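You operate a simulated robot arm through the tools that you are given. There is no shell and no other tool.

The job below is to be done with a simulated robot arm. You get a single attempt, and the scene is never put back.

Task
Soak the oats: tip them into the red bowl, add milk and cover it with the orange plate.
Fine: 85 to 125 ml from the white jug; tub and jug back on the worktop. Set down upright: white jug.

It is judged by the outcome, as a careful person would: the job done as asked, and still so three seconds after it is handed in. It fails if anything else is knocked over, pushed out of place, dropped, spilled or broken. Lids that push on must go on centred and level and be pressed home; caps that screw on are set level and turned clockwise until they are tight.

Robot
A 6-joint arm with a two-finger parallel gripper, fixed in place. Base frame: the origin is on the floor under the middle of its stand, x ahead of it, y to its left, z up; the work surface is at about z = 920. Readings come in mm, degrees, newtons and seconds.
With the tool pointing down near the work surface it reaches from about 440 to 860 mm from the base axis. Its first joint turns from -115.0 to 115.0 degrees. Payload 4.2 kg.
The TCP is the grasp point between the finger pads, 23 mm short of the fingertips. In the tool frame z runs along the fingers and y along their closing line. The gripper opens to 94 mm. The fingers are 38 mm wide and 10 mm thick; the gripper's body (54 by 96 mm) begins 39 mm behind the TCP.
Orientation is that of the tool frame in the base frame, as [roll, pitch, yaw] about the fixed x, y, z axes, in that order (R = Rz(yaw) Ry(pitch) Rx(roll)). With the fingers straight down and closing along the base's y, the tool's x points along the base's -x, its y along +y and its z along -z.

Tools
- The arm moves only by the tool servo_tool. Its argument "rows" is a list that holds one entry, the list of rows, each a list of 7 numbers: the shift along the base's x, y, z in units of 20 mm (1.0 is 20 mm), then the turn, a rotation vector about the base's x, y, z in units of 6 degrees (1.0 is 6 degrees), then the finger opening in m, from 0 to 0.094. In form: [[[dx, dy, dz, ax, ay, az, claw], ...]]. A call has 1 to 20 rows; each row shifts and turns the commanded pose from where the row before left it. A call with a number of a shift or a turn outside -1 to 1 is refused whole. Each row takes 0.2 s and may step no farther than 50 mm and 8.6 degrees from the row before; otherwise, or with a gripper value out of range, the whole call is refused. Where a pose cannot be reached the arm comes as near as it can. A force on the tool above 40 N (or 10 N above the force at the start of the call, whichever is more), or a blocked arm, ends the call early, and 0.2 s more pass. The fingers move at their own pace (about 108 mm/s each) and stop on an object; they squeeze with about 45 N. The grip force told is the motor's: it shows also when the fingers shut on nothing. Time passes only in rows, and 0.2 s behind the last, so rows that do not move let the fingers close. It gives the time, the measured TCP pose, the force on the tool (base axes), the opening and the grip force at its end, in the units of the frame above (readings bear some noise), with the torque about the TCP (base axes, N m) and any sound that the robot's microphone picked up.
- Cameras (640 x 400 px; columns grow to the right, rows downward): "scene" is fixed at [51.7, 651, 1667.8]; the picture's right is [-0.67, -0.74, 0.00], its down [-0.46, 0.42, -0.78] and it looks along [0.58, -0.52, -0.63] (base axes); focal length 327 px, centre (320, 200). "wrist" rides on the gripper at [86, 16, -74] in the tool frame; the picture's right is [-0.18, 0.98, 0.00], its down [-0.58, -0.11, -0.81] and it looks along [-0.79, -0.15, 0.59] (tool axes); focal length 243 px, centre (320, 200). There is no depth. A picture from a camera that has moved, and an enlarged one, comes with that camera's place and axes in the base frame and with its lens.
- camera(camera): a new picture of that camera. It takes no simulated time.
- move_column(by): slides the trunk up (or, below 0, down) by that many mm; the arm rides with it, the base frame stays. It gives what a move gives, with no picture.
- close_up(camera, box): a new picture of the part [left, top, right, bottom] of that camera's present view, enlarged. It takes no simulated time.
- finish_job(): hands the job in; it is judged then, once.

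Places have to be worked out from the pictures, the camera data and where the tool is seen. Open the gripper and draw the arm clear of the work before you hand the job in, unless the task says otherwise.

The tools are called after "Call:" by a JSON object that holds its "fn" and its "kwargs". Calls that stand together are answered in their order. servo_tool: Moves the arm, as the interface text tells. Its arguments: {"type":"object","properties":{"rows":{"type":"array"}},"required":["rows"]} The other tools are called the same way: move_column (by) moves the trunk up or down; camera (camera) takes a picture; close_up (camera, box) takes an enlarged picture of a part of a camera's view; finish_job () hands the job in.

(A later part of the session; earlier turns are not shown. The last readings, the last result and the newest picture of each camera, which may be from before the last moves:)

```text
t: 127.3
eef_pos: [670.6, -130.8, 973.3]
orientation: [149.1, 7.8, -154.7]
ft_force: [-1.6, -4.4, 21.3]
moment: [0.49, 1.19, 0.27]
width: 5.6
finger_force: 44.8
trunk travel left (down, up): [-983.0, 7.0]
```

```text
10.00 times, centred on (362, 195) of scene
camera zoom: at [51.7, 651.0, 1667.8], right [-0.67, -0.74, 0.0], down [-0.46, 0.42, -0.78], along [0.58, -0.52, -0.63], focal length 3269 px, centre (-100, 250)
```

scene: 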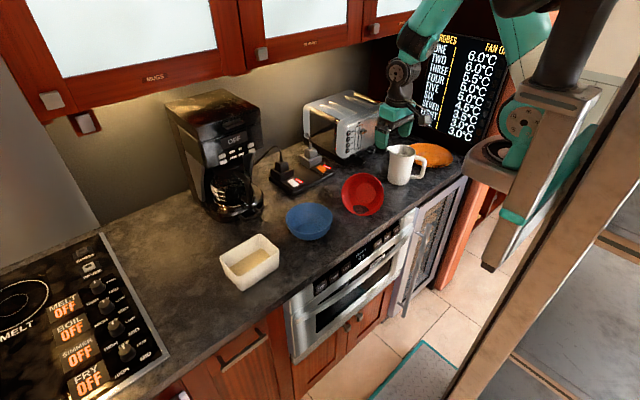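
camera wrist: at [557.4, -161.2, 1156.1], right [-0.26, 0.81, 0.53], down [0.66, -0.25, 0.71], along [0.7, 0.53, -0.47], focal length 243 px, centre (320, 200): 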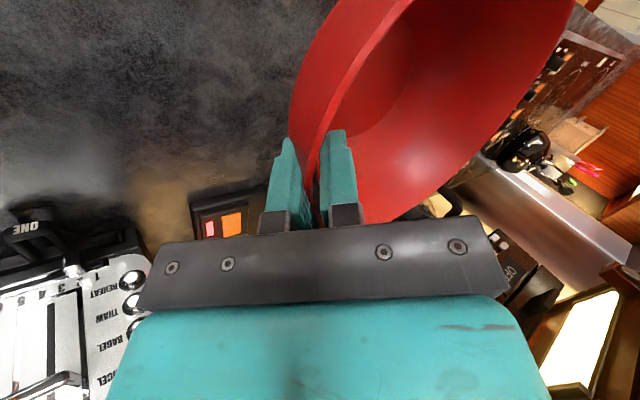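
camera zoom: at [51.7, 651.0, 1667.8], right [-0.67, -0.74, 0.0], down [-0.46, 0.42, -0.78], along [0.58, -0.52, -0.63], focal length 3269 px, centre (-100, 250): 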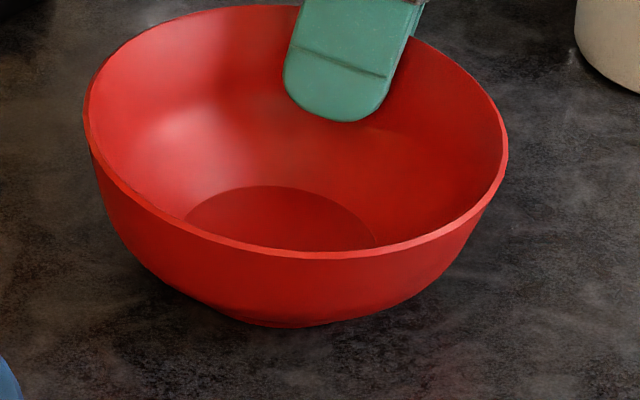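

The base touched down (21 N). I relieve the pressure by 1 mm and open the fingers slightly.

Call:
{"fn": "servo_tool", "kwargs": {"rows": [[[0, 0, 0.06, 0, 0, 0, 0.0], [0, 0, 0, 0, 0, 0, 0.008], [0, 0, 0, 0, 0, 0, 0.014], [0, 0, 0, 0, 0, 0, 0.02], [0, 0, 0, 0, 0, 0, 0.028], [0, 0, 0, 0, 0, 0, 0.028]]]}}

Call:
{"fn": "close_up", "kwargs": {"camera": "scene", "box": [310, 140, 438, 220]}}

```text
t: 128.7
eef_pos: [671.0, -129.6, 971.9]
orientation: [149.1, 7.7, -154.6]
ft_force: [0.5, -0.2, 0.9]
moment: [0.0, 0.01, 0.01]
width: 27.9
finger_force: 0.1
trunk travel left (down, up): [-983.0, 7.0]
```

```text
5.00 times, centred on (374, 180) of scene
camera zoom: at [51.7, 651.0, 1667.8], right [-0.67, -0.74, 0.0], down [-0.46, 0.42, -0.78], along [0.58, -0.52, -0.63], focal length 1635 px, centre (50, 300)
```

zoom: 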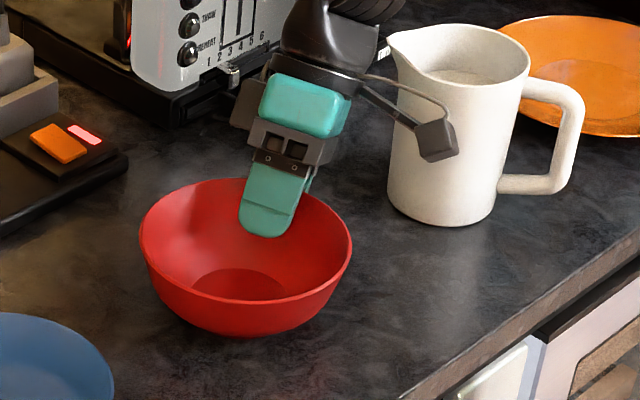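

The bowl stands upright again. I retreat along the tool axis (parallel to the wall), then straight up.

Call:
{"fn": "servo_tool", "kwargs": {"rows": [[[0.115, -0.514, 0.85, 0, 0, 0, 0.028], [0.115, -0.514, 0.85, 0, 0, 0, 0.028], [0.115, -0.3, 0.9, 0, 0, 0, 0.028], [0, 0, 1, 0, 0, 0, 0.028], [0, 0, 1, 0, 0, 0, 0.028], [0, 0, 1, 0, 0, 0, 0.028], [0, 0, 1, 0, 0, 0, 0.028], [0, 0, 1, 0, 0, 0, 0.028]]]}}

Call:
{"fn": "close_up", "kwargs": {"camera": "scene", "box": [310, 140, 438, 220]}}

```text
t: 130.5
eef_pos: [677.7, -158.1, 1125.9]
orientation: [149.1, 7.7, -154.7]
ft_force: [-0.6, 0.0, 0.0]
moment: [-0.02, 0.03, 0.01]
width: 28.0
finger_force: 0.0
trunk travel left (down, up): [-983.0, 7.0]
```

```text
5.00 times, centred on (374, 180) of scene
camera zoom: at [51.7, 651.0, 1667.8], right [-0.67, -0.74, 0.0], down [-0.46, 0.42, -0.78], along [0.58, -0.52, -0.63], focal length 1635 px, centre (50, 300)
```

zoom: 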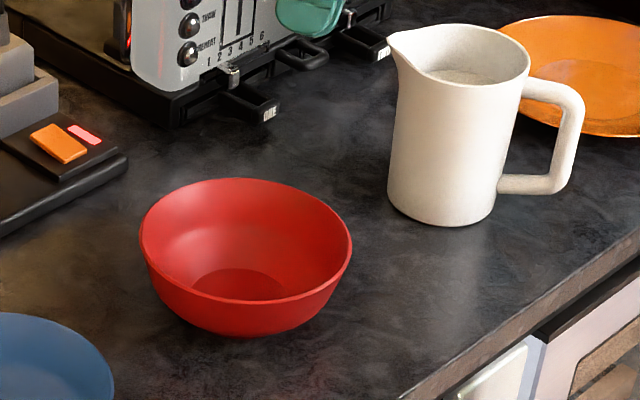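

The bowl stands upright at its original place. Now I return the tool to vertical standard orientation and rise, to test in free air a sideways tipping motion (tool swinging toward -y), which suits this arm better.

Call:
{"fn": "servo_tool", "kwargs": {"rows": [[[-0.136, 0.3, 0.9, -0.339, 0.4225, 0, 0.028], [-0.136, 0.3, 0.9, -0.339, 0.4225, 0, 0.04], [-0.136, 0.636, 0.62, -0.808, -0.263, 0, 0.04], [-0.136, 0.636, 0.62, -0.808, -0.263, 0, 0.04], [-0.136, 0.636, 0.62, -0.841, -0.404, 0, 0.04], [-0.136, 0.636, 0.62, -0.841, -0.404, 0, 0.04], [-0.136, 0.636, 0.62, -0.841, -0.404, 0, 0.04], [-0.136, 0.636, 0.62, -0.378, -0.182, 0, 0.04], [-0.136, 0.8, 0.62, 0, 0, -0.853, 0.04], [-0.136, 0.8, 0.5, 0, 0, -0.853, 0.04], [-0.136, 0.8, 0.5, 0, 0, -0.853, 0.04], [-0.136, 0.8, 0.5, 0, 0, -0.853, 0.04], [-0.136, 0.8, 0.5, 0, 0, -0.853, 0.04]]]}}

```text
t: 133.3
eef_pos: [643.0, 11.2, 1287.9]
orientation: [180.0, 0.1, 179.9]
ft_force: [-0.8, -0.2, 0.4]
moment: [0.04, 0.02, -0.05]
width: 40.2
finger_force: 0.1
trunk travel left (down, up): [-983.0, 7.0]
```

Now the free-air test of sideways tipping: rotate about -x in place, a few rows per call.

Call:
{"fn": "servo_tool", "kwargs": {"rows": [[[0, 0, 0.1, -1, 0, 0, 0.04], [0, 0, 0.1, -1, 0, 0, 0.04], [0, 0, 0.1, -1, 0, 0, 0.04], [0, 0, 0.1, -1, 0, 0, 0.04], [0, 0, 0.1, -1, 0, 0, 0.04]]]}}

Call:
{"fn": "servo_tool", "kwargs": {"rows": [[[0, 0, 0.1, -1, 0, 0, 0.04], [0, 0, 0.1, -1, 0, 0, 0.04], [0, 0, 0.1, -1, 0, 0, 0.04], [0, 0, 0.1, -1, 0, 0, 0.04]]]}}

Call:
{"fn": "camera", "kwargs": {"camera": "scene"}}

```text
t: 134.5
eef_pos: [642.0, 12.9, 1297.1]
orientation: [-150.0, 0.1, -180.0]
ft_force: [-0.5, -0.4, -0.5]
moment: [0.0, -0.01, -0.03]
width: 40.2
finger_force: 0.0
trunk travel left (down, up): [-983.0, 7.0]
```

```text
t: 135.5
eef_pos: [643.0, 11.4, 1306.3]
orientation: [-125.8, 0.0, 180.0]
ft_force: [-0.5, 0.1, 1.0]
moment: [-0.03, 0.02, 0.05]
width: 40.1
finger_force: 0.1
trunk travel left (down, up): [-983.0, 7.0]
```

```text
taken
```

scene: 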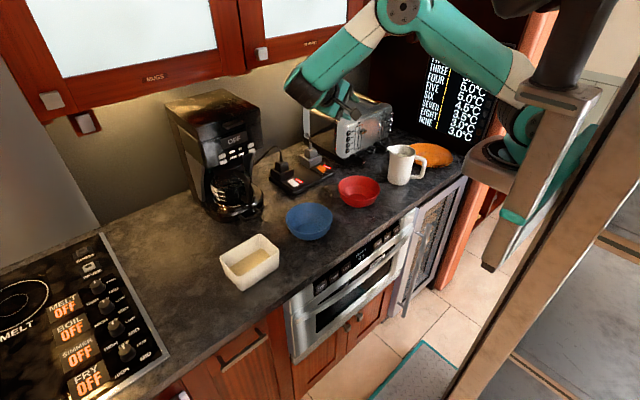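

Call:
{"fn": "servo_tool", "kwargs": {"rows": [[[0, -0.2, 0, -1, 0, 0, 0.04], [0, -0.2, 0, -1, 0, 0, 0.04], [0, -0.2, 0, -1, 0, 0, 0.04], [0, -0.2, 0, -1, 0, 0, 0.04]]]}}

Call:
{"fn": "servo_tool", "kwargs": {"rows": [[[0, -0.2, 0, -1, 0, 0, 0.04], [0, -0.2, 0, -1, 0, 0, 0.04], [0, -0.2, 0, -1, 0, 0, 0.04]]]}}

Call:
{"fn": "camera", "kwargs": {"camera": "scene"}}

```text
t: 136.5
eef_pos: [581.4, -57.9, 1261.7]
orientation: [-102.3, 0.0, -179.7]
ft_force: [0.2, -0.4, -0.3]
moment: [-0.03, -0.01, -0.01]
width: 40.0
finger_force: 0.0
out of reach, approached as far as the arm can: row 1, 2, 3, 4
trunk travel left (down, up): [-983.0, 7.0]
```

```text
t: 137.3
eef_pos: [509.4, -104.5, 1236.0]
orientation: [-84.1, 0.0, -180.0]
ft_force: [-0.9, 0.4, 0.4]
moment: [0.02, 0.0, -0.01]
width: 40.0
finger_force: 0.1
out of reach, approached as far as the arm can: row 1, 2, 3
trunk travel left (down, up): [-983.0, 7.0]
```

```text
taken
```

scene: 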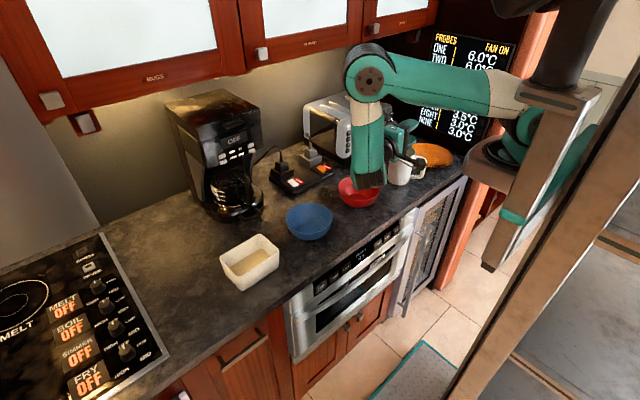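

The sideways tilt toward -y is limited beyond ~54°. I reverse along the same path immediately, in short steps.

Call:
{"fn": "servo_tool", "kwargs": {"rows": [[[0.95, 0.82, 0.5, 1, 0, 0, 0.04], [0.95, 0.82, 0.5, 1, 0, 0, 0.04]]]}}

```text
t: 137.9
eef_pos: [548.2, -71.4, 1259.2]
orientation: [-96.0, 0.0, -180.0]
ft_force: [0.1, 0.2, 0.4]
moment: [-0.05, -0.02, 0.01]
width: 40.0
finger_force: 0.0
trunk travel left (down, up): [-983.0, 7.0]
```

Call:
{"fn": "servo_tool", "kwargs": {"rows": [[[0.95, 0.82, 0.5, 1, 0, 0, 0.04], [0.95, 0.82, 0.5, 1, 0, 0, 0.04]]]}}

Call:
{"fn": "camera", "kwargs": {"camera": "scene"}}

```text
t: 138.5
eef_pos: [585.5, -38.8, 1278.4]
orientation: [-107.9, 0.0, 180.0]
ft_force: [0.2, 0.1, -0.1]
moment: [0.01, -0.02, 0.0]
width: 40.1
finger_force: 0.1
trunk travel left (down, up): [-983.0, 7.0]
```

```text
taken
```

scene: 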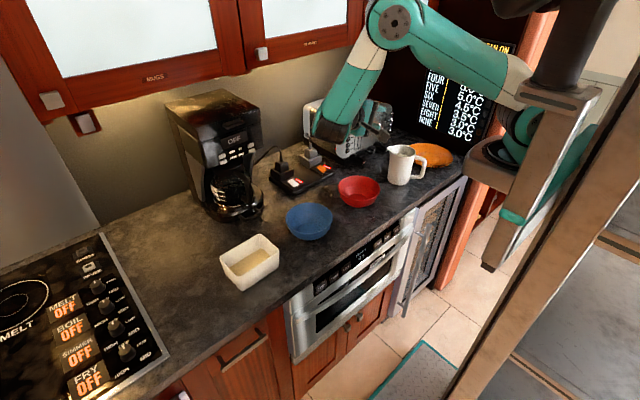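

Unflagged on the way back. I finish returning to vertical.

Call:
{"fn": "servo_tool", "kwargs": {"rows": [[[0.95, 0.82, 0.5, 1, 0, 0, 0.04], [0.95, 0.82, 0.5, 1, 0, 0, 0.04], [0.5, 0.5, 0.3, 1, 0, 0, 0.04]]]}}

```text
t: 139.3
eef_pos: [633.6, 5.1, 1304.0]
orientation: [-126.0, 0.0, -179.9]
ft_force: [0.6, 0.8, 0.1]
moment: [0.0, 0.02, -0.01]
width: 40.2
finger_force: 0.0
trunk travel left (down, up): [-983.0, 7.0]
```

Call:
{"fn": "servo_tool", "kwargs": {"rows": [[[0, 0, 0, 1, 0, 0, 0.04], [0, 0, 0, 1, 0, 0, 0.04], [0, 0, 0, 1, 0, 0, 0.04], [0, 0, 0, 1, 0, 0, 0.04], [0, 0, 0, 1, 0, 0, 0.04]]]}}

Call:
{"fn": "servo_tool", "kwargs": {"rows": [[[0, 0, 0, 1, 0, 0, 0.04], [0, 0, 0, 1, 0, 0, 0.04], [0, 0, 0, 1, 0, 0, 0.04], [0, 0, 0, 1, 0, 0, 0.04]]]}}

```text
t: 140.5
eef_pos: [633.6, 3.6, 1304.5]
orientation: [-156.1, 0.1, 180.0]
ft_force: [-0.7, -0.1, 0.0]
moment: [-0.04, 0.03, 0.04]
width: 40.0
finger_force: 0.2
trunk travel left (down, up): [-983.0, 7.0]
```

```text
t: 141.5
eef_pos: [632.4, 4.2, 1303.7]
orientation: [179.9, 0.0, -180.0]
ft_force: [1.2, 0.4, 0.3]
moment: [-0.02, -0.02, -0.02]
width: 40.0
finger_force: 0.0
trunk travel left (down, up): [-983.0, 7.0]
```

Back to standard. Now I test the alternative pouring pose: yaw -65°, then tilt only 75° toward (0.42,-0.91) at the real pouring position (used later with the tub pinched at a 45° tool angle).

Call:
{"fn": "servo_tool", "kwargs": {"rows": [[[-0.145, -0.2, -0.245, 0, 0, -0.985, 0.04], [-0.145, -0.2, -0.245, 0, 0, -0.985, 0.04], [-0.145, -0.2, -0.245, 0, 0, -0.985, 0.04], [-0.145, -0.2, -0.245, 0, 0, -0.985, 0.04], [-0.145, -0.2, -0.245, 0, 0, -0.985, 0.04], [-0.145, -0.2, -0.245, 0, 0, -0.985, 0.04], [-0.145, -0.2, -0.245, 0, 0, -0.985, 0.04], [-0.145, -0.2, -0.245, 0, 0, -0.985, 0.04], [-0.145, -0.2, -0.245, 0, 0, -0.985, 0.04], [-0.145, -0.2, -0.245, 0, 0, -0.985, 0.04], [-0.145, -0.2, -0.245, 0, 0, -0.985, 0.04]]]}}

Call:
{"fn": "servo_tool", "kwargs": {"rows": [[[0, 0, -0.6, -0.906, -0.4226, 0, 0.04], [0, 0, -0.6, -0.906, -0.4226, 0, 0.04], [0, 0, -0.6, -0.906, -0.4226, 0, 0.04]]]}}

```text
t: 143.9
eef_pos: [602.5, -39.6, 1249.7]
orientation: [179.9, 0.0, 114.9]
ft_force: [0.0, 0.4, -0.3]
moment: [-0.01, 0.0, 0.0]
width: 39.9
finger_force: 0.1
trunk travel left (down, up): [-983.0, 7.0]
```

```text
t: 144.7
eef_pos: [600.5, -42.2, 1212.7]
orientation: [-180.0, 18.2, 114.9]
ft_force: [-0.2, -0.2, -1.1]
moment: [0.02, -0.01, 0.03]
width: 39.8
finger_force: 0.0
trunk travel left (down, up): [-983.0, 7.0]
```

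Call:
{"fn": "servo_tool", "kwargs": {"rows": [[[0, -0.1, -0.6, -0.906, -0.4226, 0, 0.04], [0, -0.1, -0.6, -0.906, -0.4226, 0, 0.04], [0, -0.1, -0.6, -0.906, -0.4226, 0, 0.04]]]}}

```text
t: 145.5
eef_pos: [602.0, -46.6, 1177.1]
orientation: [179.9, 36.2, 114.8]
ft_force: [-0.8, -1.1, -0.3]
moment: [0.01, -0.01, 0.02]
width: 39.8
finger_force: 0.0
trunk travel left (down, up): [-983.0, 7.0]
```

Call:
{"fn": "servo_tool", "kwargs": {"rows": [[[-0.1, -0.1, -0.5, -0.906, -0.4226, 0, 0.04], [-0.1, -0.1, -0.5, -0.906, -0.4226, 0, 0.04]]]}}

```text
t: 146.1
eef_pos: [597.5, -49.2, 1157.4]
orientation: [179.9, 48.2, 114.9]
ft_force: [-0.4, -0.4, -0.3]
moment: [0.02, -0.01, -0.01]
width: 40.1
finger_force: 0.2
trunk travel left (down, up): [-983.0, 7.0]
```

Call:
{"fn": "servo_tool", "kwargs": {"rows": [[[-0.1, -0.1, -0.4, -0.906, -0.4226, 0, 0.04], [-0.1, -0.1, -0.4, -0.906, -0.4226, 0, 0.04]]]}}

Call:
{"fn": "camera", "kwargs": {"camera": "scene"}}

```text
t: 146.7
eef_pos: [591.6, -54.1, 1140.4]
orientation: [179.9, 60.3, 114.9]
ft_force: [0.1, -0.3, -0.4]
moment: [0.03, -0.01, 0.0]
width: 39.9
finger_force: 0.1
trunk travel left (down, up): [-983.0, 7.0]
```

```text
taken
```

scene: 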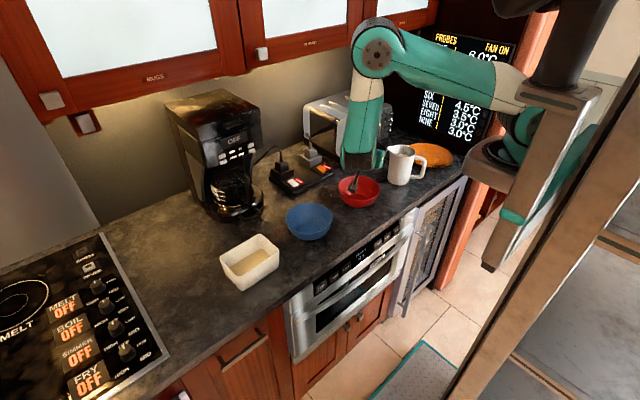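

Call:
{"fn": "servo_tool", "kwargs": {"rows": [[[-0.1, -0.1, -0.4, -0.906, -0.4226, 0, 0.04]]]}}

Call:
{"fn": "servo_tool", "kwargs": {"rows": [[[-0.1, -0.1, -0.4, -0.453, -0.211, 0, 0.04]]]}}

Call:
{"fn": "close_up", "kwargs": {"camera": "scene", "box": [300, 60, 460, 160]}}

```text
t: 147.1
eef_pos: [590.6, -55.4, 1132.7]
orientation: [179.9, 66.2, 114.8]
ft_force: [0.0, -0.5, 0.0]
moment: [0.0, 0.01, -0.03]
width: 39.8
finger_force: 0.0
trunk travel left (down, up): [-983.0, 7.0]
```

```text
t: 147.5
eef_pos: [586.5, -57.2, 1125.1]
orientation: [179.8, 69.1, 114.8]
ft_force: [0.2, -0.6, -0.5]
moment: [0.02, 0.0, 0.0]
width: 40.0
finger_force: 0.2
trunk travel left (down, up): [-983.0, 7.0]
```

```text
4.00 times, centred on (380, 110) of scene
camera zoom: at [51.7, 651.0, 1667.8], right [-0.67, -0.74, 0.0], down [-0.46, 0.42, -0.78], along [0.58, -0.52, -0.63], focal length 1308 px, centre (80, 560)
```

zoom: 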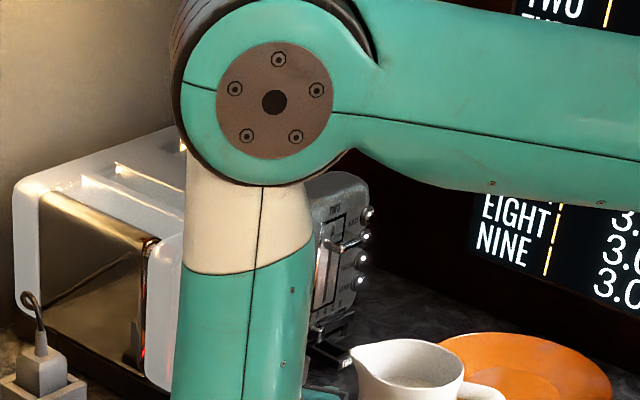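

Call:
{"fn": "servo_tool", "kwargs": {"rows": [[[-0.05, -0.05, -0.3, -0.453, -0.211, 0, 0.04]]]}}

Call:
{"fn": "servo_tool", "kwargs": {"rows": [[[-0.05, -0.05, -0.3, -0.453, -0.211, 0, 0.04]]]}}

Call:
{"fn": "servo_tool", "kwargs": {"rows": [[[-0.05, -0.05, -0.3, -0.453, -0.211, 0, 0.04]]]}}

```text
t: 147.9
eef_pos: [586.0, -58.2, 1119.6]
orientation: [179.9, 72.1, 114.8]
ft_force: [-0.5, -0.2, -0.3]
moment: [-0.01, 0.0, 0.04]
width: 40.2
finger_force: 0.1
trunk travel left (down, up): [-983.0, 7.0]
```

```text
t: 148.3
eef_pos: [585.1, -59.4, 1114.6]
orientation: [179.8, 75.0, 114.7]
ft_force: [0.3, -0.3, -0.2]
moment: [-0.01, -0.01, -0.02]
width: 39.9
finger_force: 0.0
trunk travel left (down, up): [-983.0, 7.0]
```

```text
t: 148.7
eef_pos: [584.4, -60.7, 1108.3]
orientation: [179.6, 78.1, 114.7]
ft_force: [-0.3, -0.2, 0.5]
moment: [-0.02, 0.0, 0.01]
width: 40.1
finger_force: 0.0
trunk travel left (down, up): [-983.0, 7.0]
```

Call:
{"fn": "servo_tool", "kwargs": {"rows": [[[0, 0, 0, -0.453, -0.211, 0, 0.04]]]}}

Call:
{"fn": "servo_tool", "kwargs": {"rows": [[[0, 0, 0, -0.453, -0.211, 0, 0.04]]]}}

Call:
{"fn": "camera", "kwargs": {"camera": "wrist"}}

Call:
{"fn": "camera", "kwargs": {"camera": "scene"}}

```text
t: 149.1
eef_pos: [584.4, -60.7, 1107.0]
orientation: [179.9, 81.1, 114.8]
ft_force: [-0.3, -0.5, -0.4]
moment: [0.03, 0.04, 0.01]
width: 39.7
finger_force: 0.0
trunk travel left (down, up): [-983.0, 7.0]
```

```text
t: 149.5
eef_pos: [585.7, -60.6, 1107.7]
orientation: [179.7, 84.1, 114.8]
ft_force: [0.9, -1.1, -0.6]
moment: [-0.01, -0.05, -0.01]
width: 39.7
finger_force: 0.0
trunk travel left (down, up): [-983.0, 7.0]
```

```text
taken
camera wrist: at [564.9, 21.8, 1028.8], right [0.9, 0.4, 0.18], down [-0.41, 0.63, 0.66], along [0.15, -0.67, 0.73], focal length 243 px, centre (320, 200)
```

wrist: 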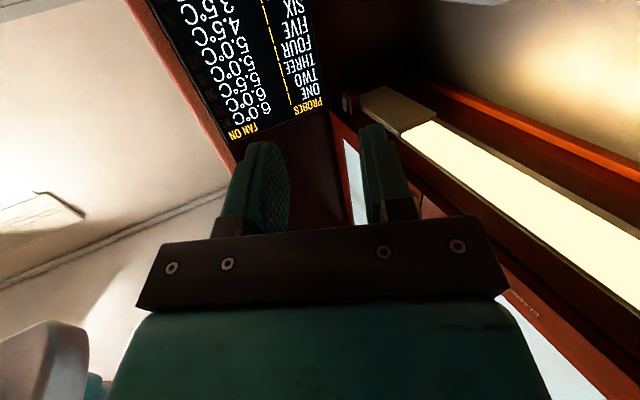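

```text
taken
```

scene: 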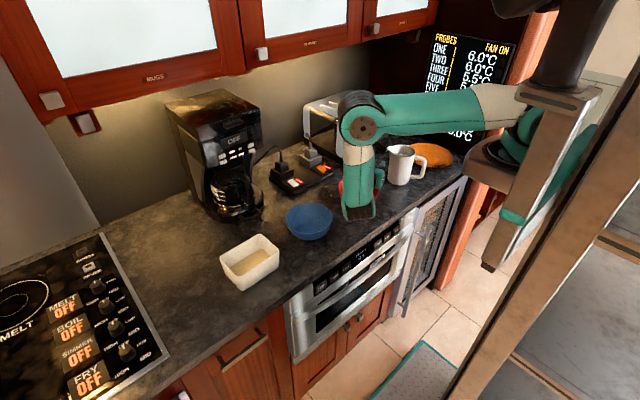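

The arm reaches 84° without limits (that equals 129° tub tilt). I reverse back to vertical.

Call:
{"fn": "servo_tool", "kwargs": {"rows": [[[0.05, 0.07, 0.4, 0.906, 0.4226, 0, 0.04], [0.05, 0.07, 0.4, 0.906, 0.4226, 0, 0.04], [0.05, 0.07, 0.4, 0.906, 0.4226, 0, 0.04], [0.05, 0.07, 0.5, 0.906, 0.4226, 0, 0.04], [0.05, 0.07, 0.5, 0.906, 0.4226, 0, 0.04], [0.05, 0.07, 0.5, 0.906, 0.4226, 0, 0.04], [0.05, 0.07, 0.6, 0.906, 0.4226, 0, 0.04]]]}}

Call:
{"fn": "servo_tool", "kwargs": {"rows": [[[0.05, 0.07, 0.6, 0.906, 0.4226, 0, 0.04], [0.05, 0.07, 0.6, 0.906, 0.4226, 0, 0.04], [0.05, 0.07, 0.6, 0.906, 0.4226, 0, 0.04], [0.05, 0.07, 0.6, 0.906, 0.4226, 0, 0.04], [0.05, 0.07, 0.6, 0.906, 0.4226, 0, 0.04], [0.05, 0.07, 0.6, 0.906, 0.4226, 0, 0.04], [0.05, 0.07, 0.6, 0.906, 0.4226, 0, 0.04]]]}}

```text
t: 151.1
eef_pos: [593.3, -50.6, 1173.0]
orientation: [-179.9, 42.0, 115.0]
ft_force: [-0.6, 0.8, 1.0]
moment: [-0.03, -0.01, -0.03]
width: 39.8
finger_force: 0.1
trunk travel left (down, up): [-983.0, 7.0]
```

```text
t: 152.7
eef_pos: [599.2, -42.7, 1257.9]
orientation: [-179.9, -0.2, 115.0]
ft_force: [0.0, 0.5, 0.1]
moment: [-0.01, -0.01, -0.02]
width: 40.1
finger_force: 0.1
trunk travel left (down, up): [-983.0, 7.0]
```

Now I move to the tub, yawing to close along x.

Call:
{"fn": "servo_tool", "kwargs": {"rows": [[[0, 0.98, -0.1, 0, 0, -0.22, 0.06], [0, 0.98, -0.1, 0, 0, -0.22, 0.06], [0, 0.98, -0.1, 0, 0, -0.22, 0.06], [0, 0.98, -0.1, 0, 0, -0.22, 0.06], [0, 0.98, -0.1, 0, 0, -0.22, 0.06], [0, 0.98, -0.1, 0, 0, -0.22, 0.06], [0, 0.98, -0.1, 0, 0, -0.22, 0.06], [0, 0.98, -0.1, 0, 0, -0.22, 0.06], [0, 0.98, -0.1, 0, 0, -0.22, 0.06], [0, 0.98, -0.1, 0, 0, -0.22, 0.06], [0, 0.98, -0.1, 0, 0, -0.22, 0.06], [0, 0.98, -0.1, 0, 0, -0.22, 0.06], [0, 0.98, -0.1, 0, 0, -0.22, 0.06], [0, 0.98, -0.1, 0, 0, -0.22, 0.06], [0, 0.98, -0.1, 0, 0, -0.22, 0.06], [0, 0.98, -0.1, 0, 0, -0.22, 0.06], [0, 0.98, -0.1, 0, 0, -0.22, 0.06], [0, 0.98, -0.1, 0, 0, -0.22, 0.06], [0, 0.98, -0.1, 0, 0, -0.21, 0.06]]]}}

```text
t: 156.7
eef_pos: [600.6, 331.6, 1218.5]
orientation: [-180.0, 0.1, 90.0]
ft_force: [-0.1, -0.3, 0.0]
moment: [0.0, 0.01, 0.01]
width: 59.9
finger_force: 0.1
trunk travel left (down, up): [-983.0, 7.0]
```

Call:
{"fn": "servo_tool", "kwargs": {"rows": [[[-0.1, 0, -0.4, 0.9375, 0, 0, 0.06], [-0.1, 0, -0.4, 0.9375, 0, 0, 0.06], [-0.1, 0, -0.4, 0.9375, 0, 0, 0.06], [-0.1, 0, -0.4, 0.9375, 0, 0, 0.06]]]}}

Call:
{"fn": "servo_tool", "kwargs": {"rows": [[[0, 0, -0.4, 0.9375, 0, 0, 0.06], [0, 0, -0.4, 0.9375, 0, 0, 0.06], [0, 0, -0.4, 0.9375, 0, 0, 0.06], [0, 0, -0.4, 0.9375, 0, 0, 0.06]]]}}

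Call:
{"fn": "camera", "kwargs": {"camera": "wrist"}}

Call:
{"fn": "camera", "kwargs": {"camera": "scene"}}

```text
t: 157.7
eef_pos: [590.2, 329.2, 1187.0]
orientation: [-179.8, -22.4, 89.9]
ft_force: [0.3, 0.1, -0.4]
moment: [0.0, -0.03, 0.02]
width: 59.9
finger_force: 0.1
trunk travel left (down, up): [-983.0, 7.0]
```

```text
t: 158.7
eef_pos: [591.7, 329.5, 1155.9]
orientation: [180.0, -44.9, 90.1]
ft_force: [-0.7, 0.0, -0.5]
moment: [0.0, -0.01, -0.03]
width: 60.0
finger_force: 0.0
trunk travel left (down, up): [-983.0, 7.0]
```

```text
taken
camera wrist: at [608.4, 339.8, 1270.0], right [0.98, -0.13, -0.13], down [-0.11, -0.98, 0.16], along [-0.15, -0.14, -0.98], focal length 243 px, centre (320, 200)
```

wrist: 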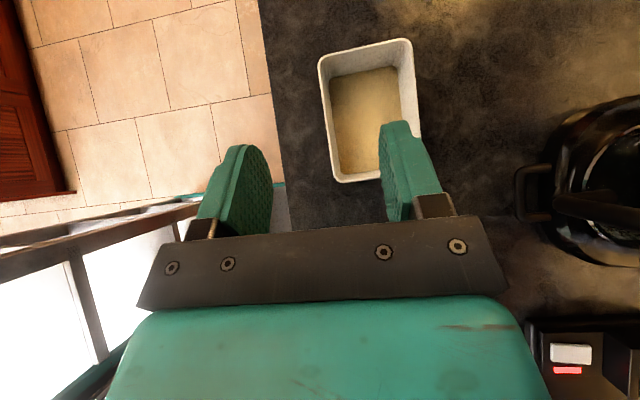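

```text
taken
```

scene: 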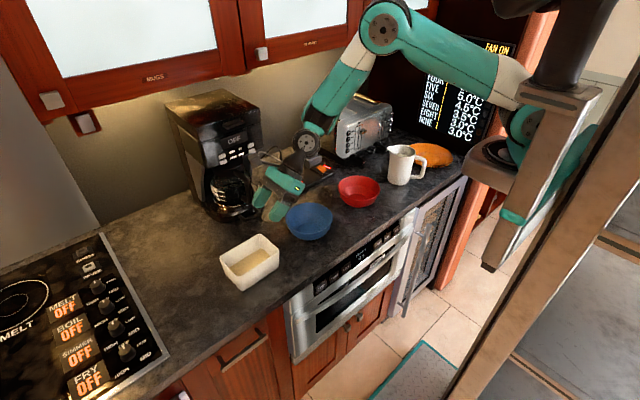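

The camera looks straight down on the tub – a good chance to measure it accurately.

Call:
{"fn": "close_up", "kwargs": {"camera": "wrist", "box": [290, 25, 450, 125]}}

Call:
{"fn": "close_up", "kwargs": {"camera": "wrist", "box": [290, 95, 450, 195]}}

```text
4.00 times, centred on (370, 75) of wrist
camera zoom: at [608.4, 339.8, 1270.0], right [0.98, -0.13, -0.13], down [-0.11, -0.98, 0.16], along [-0.15, -0.14, -0.98], focal length 970 px, centre (120, 700)
```

zoom: 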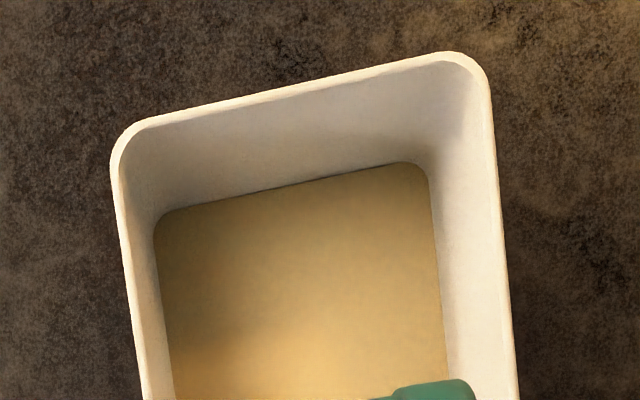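

```text
4.00 times, centred on (370, 145) of wrist
camera zoom: at [608.4, 339.8, 1270.0], right [0.98, -0.13, -0.13], down [-0.11, -0.98, 0.16], along [-0.15, -0.14, -0.98], focal length 970 px, centre (120, 420)
```

zoom: 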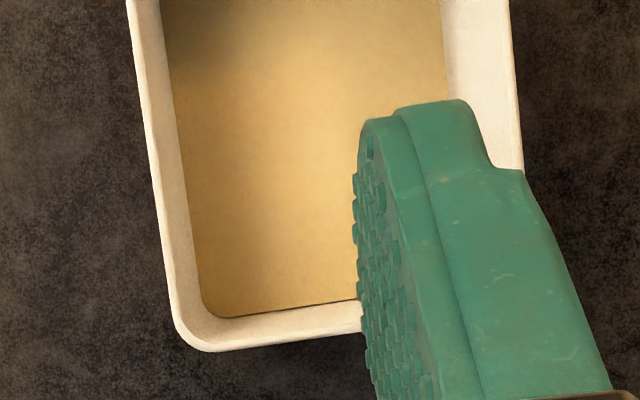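

The tub's rim: x ≈ 584–686, y ≈ 315–459. The near wall is between the fingers' x-range. I descend to the pre-grasp point 80 mm back along the tool and look again.

Call:
{"fn": "servo_tool", "kwargs": {"rows": [[[-0.03, -0.1, -0.9, 0, 0, 0, 0.06], [-0.03, -0.1, -0.9, 0, 0, 0, 0.06], [-0.03, -0.1, -0.9, 0, 0, 0, 0.06], [-0.03, -0.1, -0.9, 0, 0, 0, 0.06], [-0.03, -0.1, -0.9, 0, 0, 0, 0.06], [-0.03, -0.1, -0.9, 0, 0, 0, 0.06], [0, 0, -0.5, 0, 0, 0, 0.06]]]}}

Call:
{"fn": "camera", "kwargs": {"camera": "wrist"}}

Call:
{"fn": "close_up", "kwargs": {"camera": "scene", "box": [210, 170, 370, 270]}}

```text
t: 160.3
eef_pos: [586.9, 316.8, 1038.7]
orientation: [-179.9, -44.9, 90.0]
ft_force: [0.8, 0.4, 0.3]
moment: [0.03, 0.01, 0.01]
width: 59.8
finger_force: 0.0
trunk travel left (down, up): [-983.0, 7.0]
```

```text
taken
camera wrist: at [603.4, 326.7, 1152.6], right [0.98, -0.13, -0.13], down [-0.11, -0.98, 0.16], along [-0.15, -0.14, -0.98], focal length 243 px, centre (320, 200)
```

wrist: 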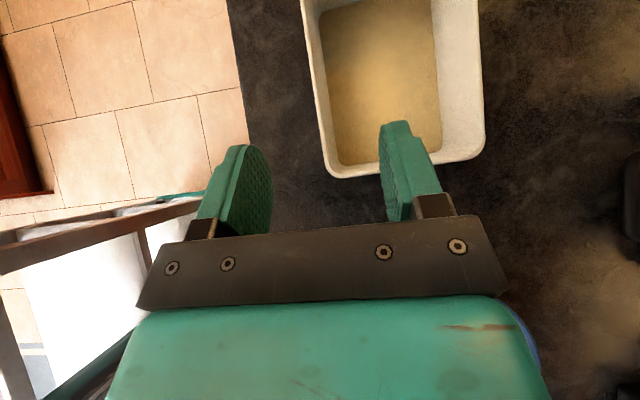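

```text
4.00 times, centred on (290, 220) of scene
camera zoom: at [51.7, 651.0, 1667.8], right [-0.67, -0.74, 0.0], down [-0.46, 0.42, -0.78], along [0.58, -0.52, -0.63], focal length 1308 px, centre (440, 120)
```

zoom: 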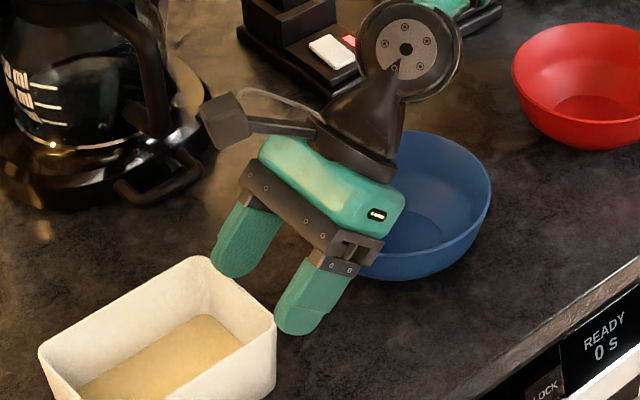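

The near wall (outer face x ≈ 584 at y = 374, tub yawed ~2°) will be centred at x = 586. I advance along the tool axis in two parts, aligning the yaw by 2°.

Call:
{"fn": "servo_tool", "kwargs": {"rows": [[[-0.01, 0.7, -0.72, 0, 0, 0.08, 0.06], [-0.01, 0.7, -0.72, 0, 0, 0.08, 0.06], [-0.01, 0.7, -0.72, 0, 0, 0.08, 0.06]]]}}

Call:
{"fn": "camera", "kwargs": {"camera": "wrist"}}

Call:
{"fn": "close_up", "kwargs": {"camera": "scene", "box": [210, 190, 338, 270]}}

```text
t: 161.1
eef_pos: [589.0, 360.6, 997.8]
orientation: [-179.9, -44.8, 91.4]
ft_force: [-0.8, -0.7, -0.1]
moment: [0.01, 0.03, -0.02]
width: 59.8
finger_force: 0.0
trunk travel left (down, up): [-983.0, 7.0]
```

```text
taken
camera wrist: at [604.1, 370.5, 1111.2], right [0.99, -0.11, -0.13], down [-0.08, -0.98, 0.16], along [-0.15, -0.15, -0.98], focal length 243 px, centre (320, 200)
```

wrist: 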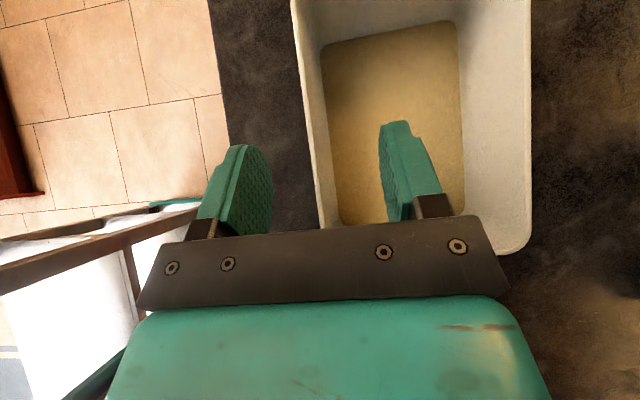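

```text
5.00 times, centred on (274, 230) of scene
camera zoom: at [51.7, 651.0, 1667.8], right [-0.67, -0.74, 0.0], down [-0.46, 0.42, -0.78], along [0.58, -0.52, -0.63], focal length 1635 px, centre (550, 50)
```

zoom: 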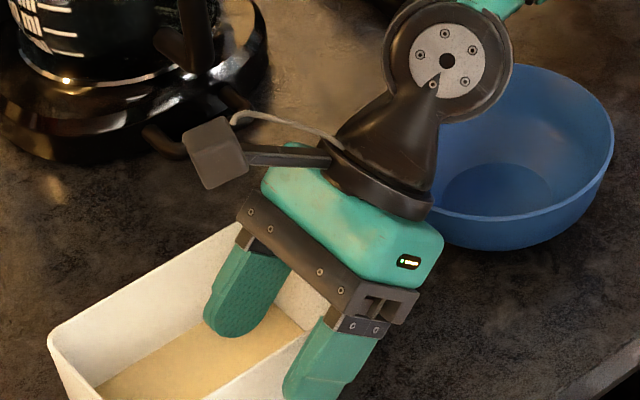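

Call:
{"fn": "servo_tool", "kwargs": {"rows": [[[-0.125, 0.34, -0.5, 0, 0, 0, 0.06], [-0.125, 0.34, -0.5, 0, 0, 0, 0.06]]]}}

Call:
{"fn": "close_up", "kwargs": {"camera": "scene", "box": [220, 200, 332, 270]}}

```text
t: 161.7
eef_pos: [583.5, 373.5, 981.6]
orientation: [179.7, -45.3, 91.6]
ft_force: [0.6, -8.8, 31.8]
moment: [-1.53, -0.16, 0.02]
width: 59.9
finger_force: 0.1
trunk travel left (down, up): [-983.0, 7.0]
```

```text
5.71 times, centred on (276, 235) of scene
camera zoom: at [51.7, 651.0, 1667.8], right [-0.67, -0.74, 0.0], down [-0.46, 0.42, -0.78], along [0.58, -0.52, -0.63], focal length 1868 px, centre (571, 0)
```

zoom: 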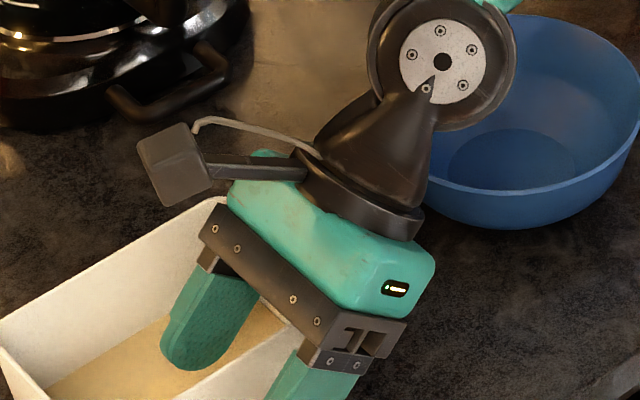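

The gripper body touches the tub's rim (32 N), so the rim is slightly higher than estimated. I back up a few millimetres.

Call:
{"fn": "servo_tool", "kwargs": {"rows": [[[0, 0, 0.3, 0, 0, 0, 0.06], [0, 0, 0, 0, 0, 0, 0.06]]]}}

```text
t: 162.3
eef_pos: [580.7, 374.2, 980.9]
orientation: [-179.8, -44.8, 91.3]
ft_force: [0.6, -3.0, 4.9]
moment: [-0.25, -0.06, 0.01]
width: 60.0
finger_force: 0.1
trunk travel left (down, up): [-983.0, 7.0]
```

Call:
{"fn": "servo_tool", "kwargs": {"rows": [[[0.08, 0, 0.1, 0, 0, 0, 0.06], [0, 0, 0, 0, 0, 0, 0.045], [0, 0, 0, 0, 0, 0, 0.03], [0, 0, 0, 0, 0, 0, 0.02], [0, 0, 0, 0, 0, 0, 0.012], [0, 0, 0, 0, 0, 0, 0.006], [0, 0, 0, 0, 0, 0, 0.0], [0, 0, 0, 0, 0, 0, 0.0]]]}}

Call:
{"fn": "camera", "kwargs": {"camera": "wrist"}}

Call:
{"fn": "close_up", "kwargs": {"camera": "scene", "box": [210, 200, 338, 280]}}

```text
t: 164.1
eef_pos: [584.7, 375.6, 985.4]
orientation: [179.6, -45.1, 91.6]
ft_force: [2.4, -1.3, 14.7]
moment: [-0.55, -1.55, -0.14]
width: 3.4
finger_force: 44.8
trunk travel left (down, up): [-983.0, 7.0]
```

```text
taken
camera wrist: at [600.1, 384.8, 1098.9], right [0.99, -0.11, -0.13], down [-0.09, -0.98, 0.16], along [-0.14, -0.14, -0.98], focal length 243 px, centre (320, 200)
```

wrist: 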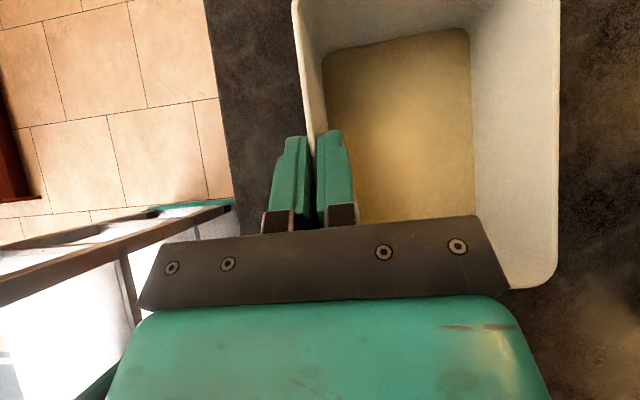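

```text
5.00 times, centred on (274, 240) of scene
camera zoom: at [51.7, 651.0, 1667.8], right [-0.67, -0.74, 0.0], down [-0.46, 0.42, -0.78], along [0.58, -0.52, -0.63], focal length 1635 px, centre (550, 0)
```

zoom: 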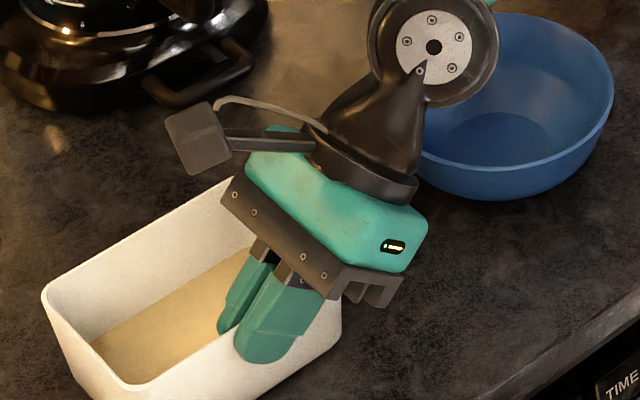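

The wall is gripped firmly (3.4 mm, 45 N). I lift slowly.

Call:
{"fn": "servo_tool", "kwargs": {"rows": [[[0, 0, 0.2, 0, 0, 0, 0.0], [0, 0, 0.2, 0, 0, 0, 0.0], [0, 0, 0.3, 0, 0, 0, 0.0], [0, 0, 0.4, 0, 0, 0, 0.0], [0, 0, 0.5, 0, 0, 0, 0.0]]]}}

Call:
{"fn": "camera", "kwargs": {"camera": "wrist"}}

Call:
{"fn": "close_up", "kwargs": {"camera": "scene", "box": [210, 180, 338, 260]}}

```text
t: 165.3
eef_pos: [584.0, 373.6, 1014.4]
orientation: [-179.8, -44.9, 91.4]
ft_force: [0.0, -0.2, -1.4]
moment: [0.0, 0.05, 0.05]
width: 2.9
finger_force: 44.8
trunk travel left (down, up): [-983.0, 7.0]
```

```text
taken
camera wrist: at [600.2, 384.2, 1127.6], right [0.99, -0.11, -0.13], down [-0.08, -0.98, 0.16], along [-0.15, -0.15, -0.98], focal length 243 px, centre (320, 200)
```

wrist: 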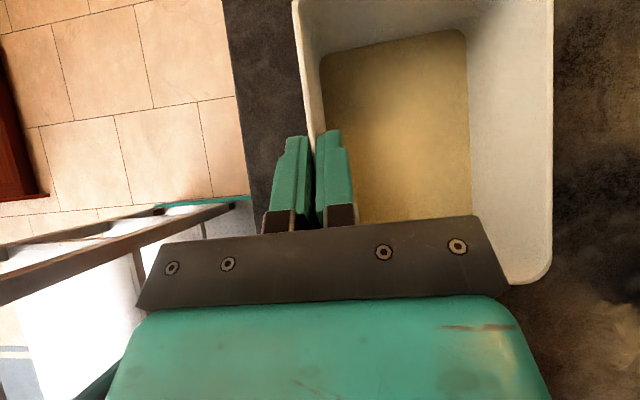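

```text
5.00 times, centred on (274, 220) of scene
camera zoom: at [51.7, 651.0, 1667.8], right [-0.67, -0.74, 0.0], down [-0.46, 0.42, -0.78], along [0.58, -0.52, -0.63], focal length 1635 px, centre (550, 100)
```

zoom: 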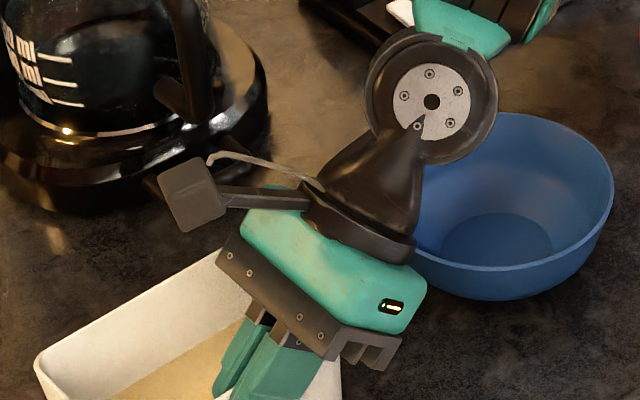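

The tub is in hand, level and stable. I raise it to ~1150 and carry it toward the red bowl in the level attitude.

Call:
{"fn": "servo_tool", "kwargs": {"rows": [[[0, 0, 0.6, 0, 0, 0, 0.0], [0, 0, 1, 0, 0, 0, 0.0], [0, 0, 1, 0, 0, 0, 0.0], [0, 0, 1, 0, 0, 0, 0.0], [0, 0, 1, 0, 0, 0, 0.0], [0, 0, 1, 0, 0, 0, 0.0], [0, 0, 0.8, 0, 0, 0, 0.0], [0, 0, 0.4, 0, 0, 0, 0.0]]]}}

Call:
{"fn": "servo_tool", "kwargs": {"rows": [[[0, -0.5, 0, 0, 0, 0, 0.0], [0, -0.9, 0, 0, 0, 0, 0.0], [0, -0.9, 0, 0, 0, 0, 0.0], [0, -0.9, 0, 0, 0, 0, 0.0], [0, -0.9, 0, 0, 0, 0, 0.0], [0, -0.9, 0, 0, 0, 0, 0.0], [0, -0.9, 0, 0, 0, 0, 0.0], [0, -0.9, 0, 0, 0, 0, 0.0], [0, -0.9, 0, 0, 0, 0, 0.0], [0, -0.9, 0, 0, 0, 0, 0.0]]]}}

```text
t: 167.1
eef_pos: [583.0, 375.8, 1150.7]
orientation: [-179.9, -44.9, 91.4]
ft_force: [0.5, 0.3, -1.1]
moment: [0.03, 0.06, -0.03]
width: 2.5
finger_force: 44.8
trunk travel left (down, up): [-983.0, 7.0]
```

```text
t: 169.3
eef_pos: [582.9, 202.6, 1150.8]
orientation: [-179.8, -44.9, 91.4]
ft_force: [0.2, 0.3, -0.9]
moment: [-0.03, 0.04, 0.01]
width: 2.5
finger_force: 45.0
trunk travel left (down, up): [-983.0, 7.0]
```

Call:
{"fn": "servo_tool", "kwargs": {"rows": [[[0, -1, 0, 0, 0, 0, 0.0], [0, -1, 0, 0, 0, 0, 0.0], [0, -1, 0, 0, 0, 0, 0.0], [0, -1, 0, 0, 0, 0, 0.0], [0, -1, 0, 0, 0, 0.3, 0.0], [0, -1, 0, 0, 0, 0.5, 0.0], [0, -1, 0, 0, 0, 0.5, 0.0], [0, -1, 0, 0, 0, 0.6, 0.0], [0, -1, 0, 0, 0, 0.6, 0.0], [0, -0.6, 0, 0, 0, 0.6, 0.0], [0, 0, 0, 0, 0, 0.6, 0.0]]]}}

Call:
{"fn": "camera", "kwargs": {"camera": "scene"}}

Call:
{"fn": "camera", "kwargs": {"camera": "wrist"}}

```text
t: 171.7
eef_pos: [581.9, 11.2, 1152.3]
orientation: [-179.8, -45.0, 113.6]
ft_force: [0.9, -0.6, -0.6]
moment: [-0.04, 0.06, -0.05]
width: 2.3
finger_force: 45.2
trunk travel left (down, up): [-983.0, 7.0]
```

```text
taken
```

scene: 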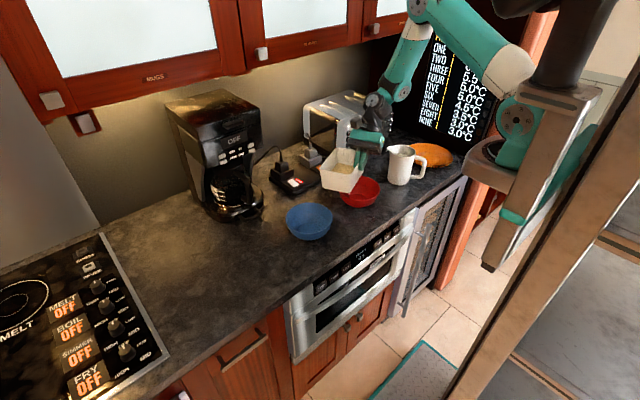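

```text
taken
camera wrist: at [593.5, 26.6, 1265.5], right [0.95, 0.28, -0.13], down [0.29, -0.94, 0.16], along [-0.08, -0.19, -0.98], focal length 243 px, centre (320, 200)
```

wrist: 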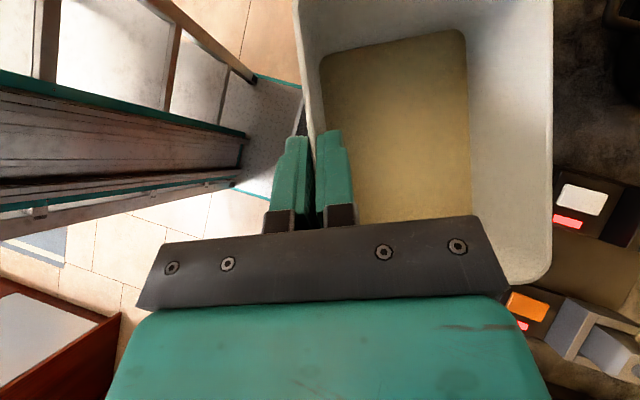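

No spills. I start tipping in the air here (to 45°, oats will slide to the end but stay in), before moving over the bowl.

Call:
{"fn": "servo_tool", "kwargs": {"rows": [[[0, 0, 0, -0.913, -0.408, 0, 0.0], [0, 0, 0, -0.913, -0.408, 0, 0.0], [0, 0, 0, -0.913, -0.408, 0, 0.0], [0, 0, 0, -0.913, -0.408, 0, 0.0]]]}}

Call:
{"fn": "servo_tool", "kwargs": {"rows": [[[0, 0, 0, -0.8, -0.357, 0, 0.0], [0, 0, 0, -0.8, -0.357, 0, 0.0], [0, 0, 0, -0.8, -0.357, 0, 0.0]]]}}

Call:
{"fn": "camera", "kwargs": {"camera": "wrist"}}

Call:
{"fn": "close_up", "kwargs": {"camera": "scene", "box": [290, 120, 418, 200]}}

```text
t: 172.7
eef_pos: [582.3, 10.0, 1150.4]
orientation: [180.0, -20.8, 113.8]
ft_force: [0.1, -0.2, -1.6]
moment: [0.0, 0.06, 0.02]
width: 2.7
finger_force: 44.5
trunk travel left (down, up): [-983.0, 7.0]
```

```text
t: 173.5
eef_pos: [583.4, 10.7, 1151.4]
orientation: [179.8, -5.1, 113.7]
ft_force: [0.1, -0.4, -0.8]
moment: [0.0, 0.07, 0.0]
width: 2.5
finger_force: 44.8
trunk travel left (down, up): [-983.0, 7.0]
```

```text
taken
camera wrist: at [566.8, 90.2, 1232.4], right [0.97, 0.23, -0.01], down [0.16, -0.64, 0.75], along [0.16, -0.73, -0.66], focal length 243 px, centre (320, 200)
```

wrist: 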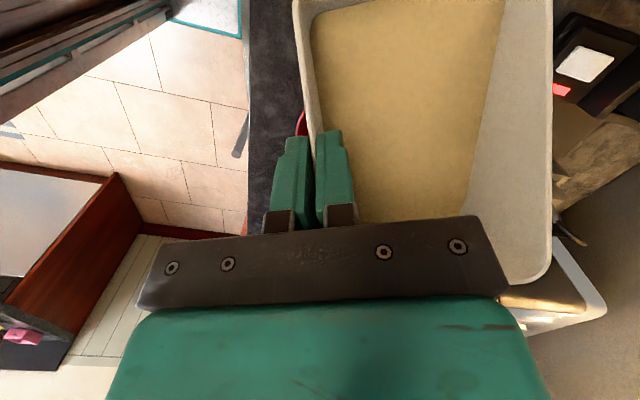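

```text
5.00 times, centred on (354, 160) of scene
camera zoom: at [51.7, 651.0, 1667.8], right [-0.67, -0.74, 0.0], down [-0.46, 0.42, -0.78], along [0.58, -0.52, -0.63], focal length 1635 px, centre (150, 400)
```

zoom: 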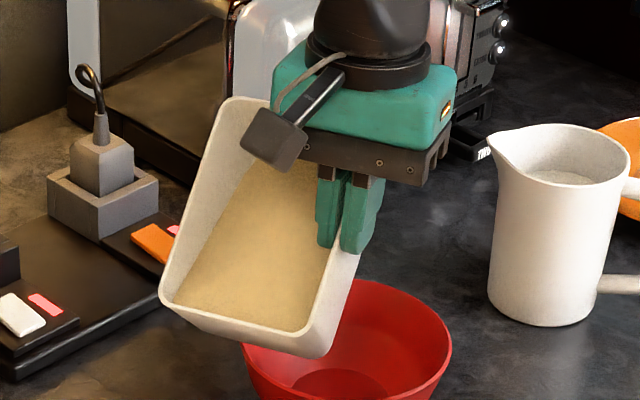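

The oats moved as a wedge toward the lip and will flow soon. I keep the 40° tilt and move over the red bowl (lip centre to ≈ (643, -76), lip ~60 mm above the rim).

Call:
{"fn": "servo_tool", "kwargs": {"rows": [[[0.23, -0.9, -0.25, 0, 0, 0, 0.0], [0.23, -0.95, -0.3, 0, 0, 0, 0.0], [0.23, -0.95, -0.3, 0, 0, 0, 0.0], [0.23, -0.95, -0.3, 0, 0, 0, 0.0], [0.23, -0.95, -0.3, 0, 0, 0, 0.0], [0.23, -0.95, -0.3, 0, 0, 0, 0.0], [0.23, -0.95, -0.3, 0, 0, 0, 0.0], [0.23, -0.95, -0.25, 0, 0, 0, 0.0], [0.23, -0.9, -0.2, 0, 0, 0, 0.0]]]}}

Call:
{"fn": "close_up", "kwargs": {"camera": "scene", "box": [310, 130, 438, 210]}}

Call:
{"fn": "camera", "kwargs": {"camera": "wrist"}}

```text
t: 175.5
eef_pos: [625.1, -158.7, 1101.0]
orientation: [179.6, -5.2, 113.7]
ft_force: [-0.3, -0.1, -0.8]
moment: [-0.02, 0.05, -0.01]
width: 2.5
finger_force: 44.9
trunk travel left (down, up): [-983.0, 7.0]
```

```text
5.00 times, centred on (374, 170) of scene
camera zoom: at [51.7, 651.0, 1667.8], right [-0.67, -0.74, 0.0], down [-0.46, 0.42, -0.78], along [0.58, -0.52, -0.63], focal length 1635 px, centre (50, 350)
```

zoom: 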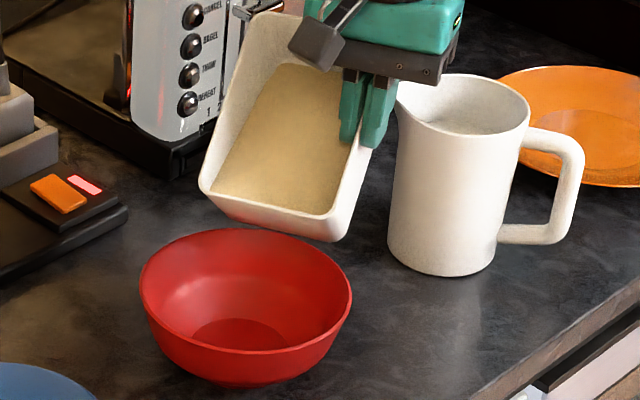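

```text
taken
camera wrist: at [608.5, -79.2, 1182.1], right [0.97, 0.23, -0.01], down [0.16, -0.64, 0.75], along [0.16, -0.73, -0.66], focal length 243 px, centre (320, 200)
```

wrist: 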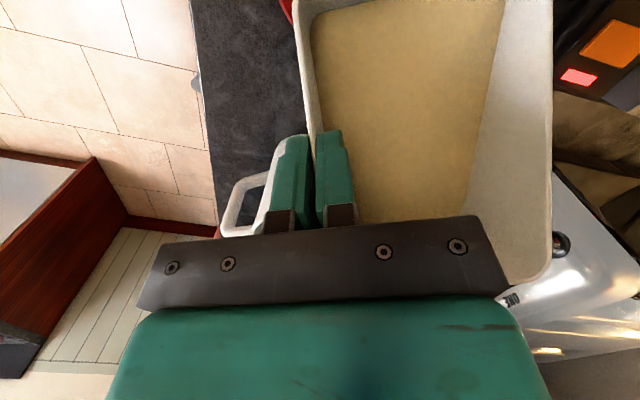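

The lip is over the bowl but ~10 mm short in x. I correct that while continuing to tip slowly (3° per row), keeping the lip over the bowl's middle.

Call:
{"fn": "servo_tool", "kwargs": {"rows": [[[0.1, 0.1, 0.09, -0.38, -0.17, 0, 0.0], [0.1, 0.1, 0.09, -0.38, -0.17, 0, 0.0], [0.08, 0.14, 0.1, -0.457, -0.204, 0, 0.0], [0.08, 0.14, 0.1, -0.457, -0.204, 0, 0.0], [0.05, 0.155, 0.06, -0.457, -0.204, 0, 0.0], [0.05, 0.155, 0.06, -0.457, -0.204, 0, 0.0]]]}}

Call:
{"fn": "close_up", "kwargs": {"camera": "scene", "box": [310, 130, 438, 210]}}

```text
t: 176.9
eef_pos: [633.5, -141.5, 1110.0]
orientation: [179.7, 11.9, 113.7]
ft_force: [-0.4, -0.4, -0.6]
moment: [0.03, 0.04, 0.01]
width: 2.4
finger_force: 44.8
trunk travel left (down, up): [-983.0, 7.0]
```

```text
5.00 times, centred on (374, 170) of scene
camera zoom: at [51.7, 651.0, 1667.8], right [-0.67, -0.74, 0.0], down [-0.46, 0.42, -0.78], along [0.58, -0.52, -0.63], focal length 1635 px, centre (50, 350)
```

zoom: 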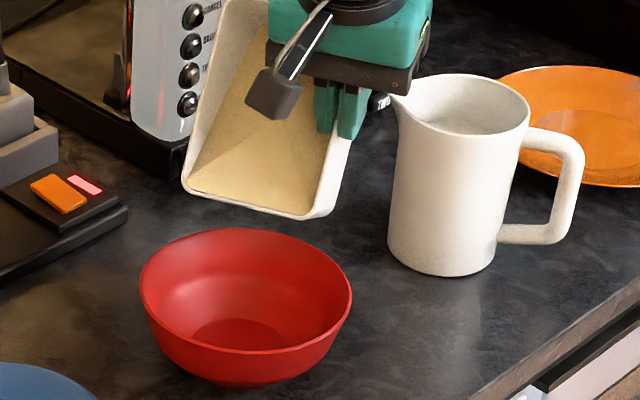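

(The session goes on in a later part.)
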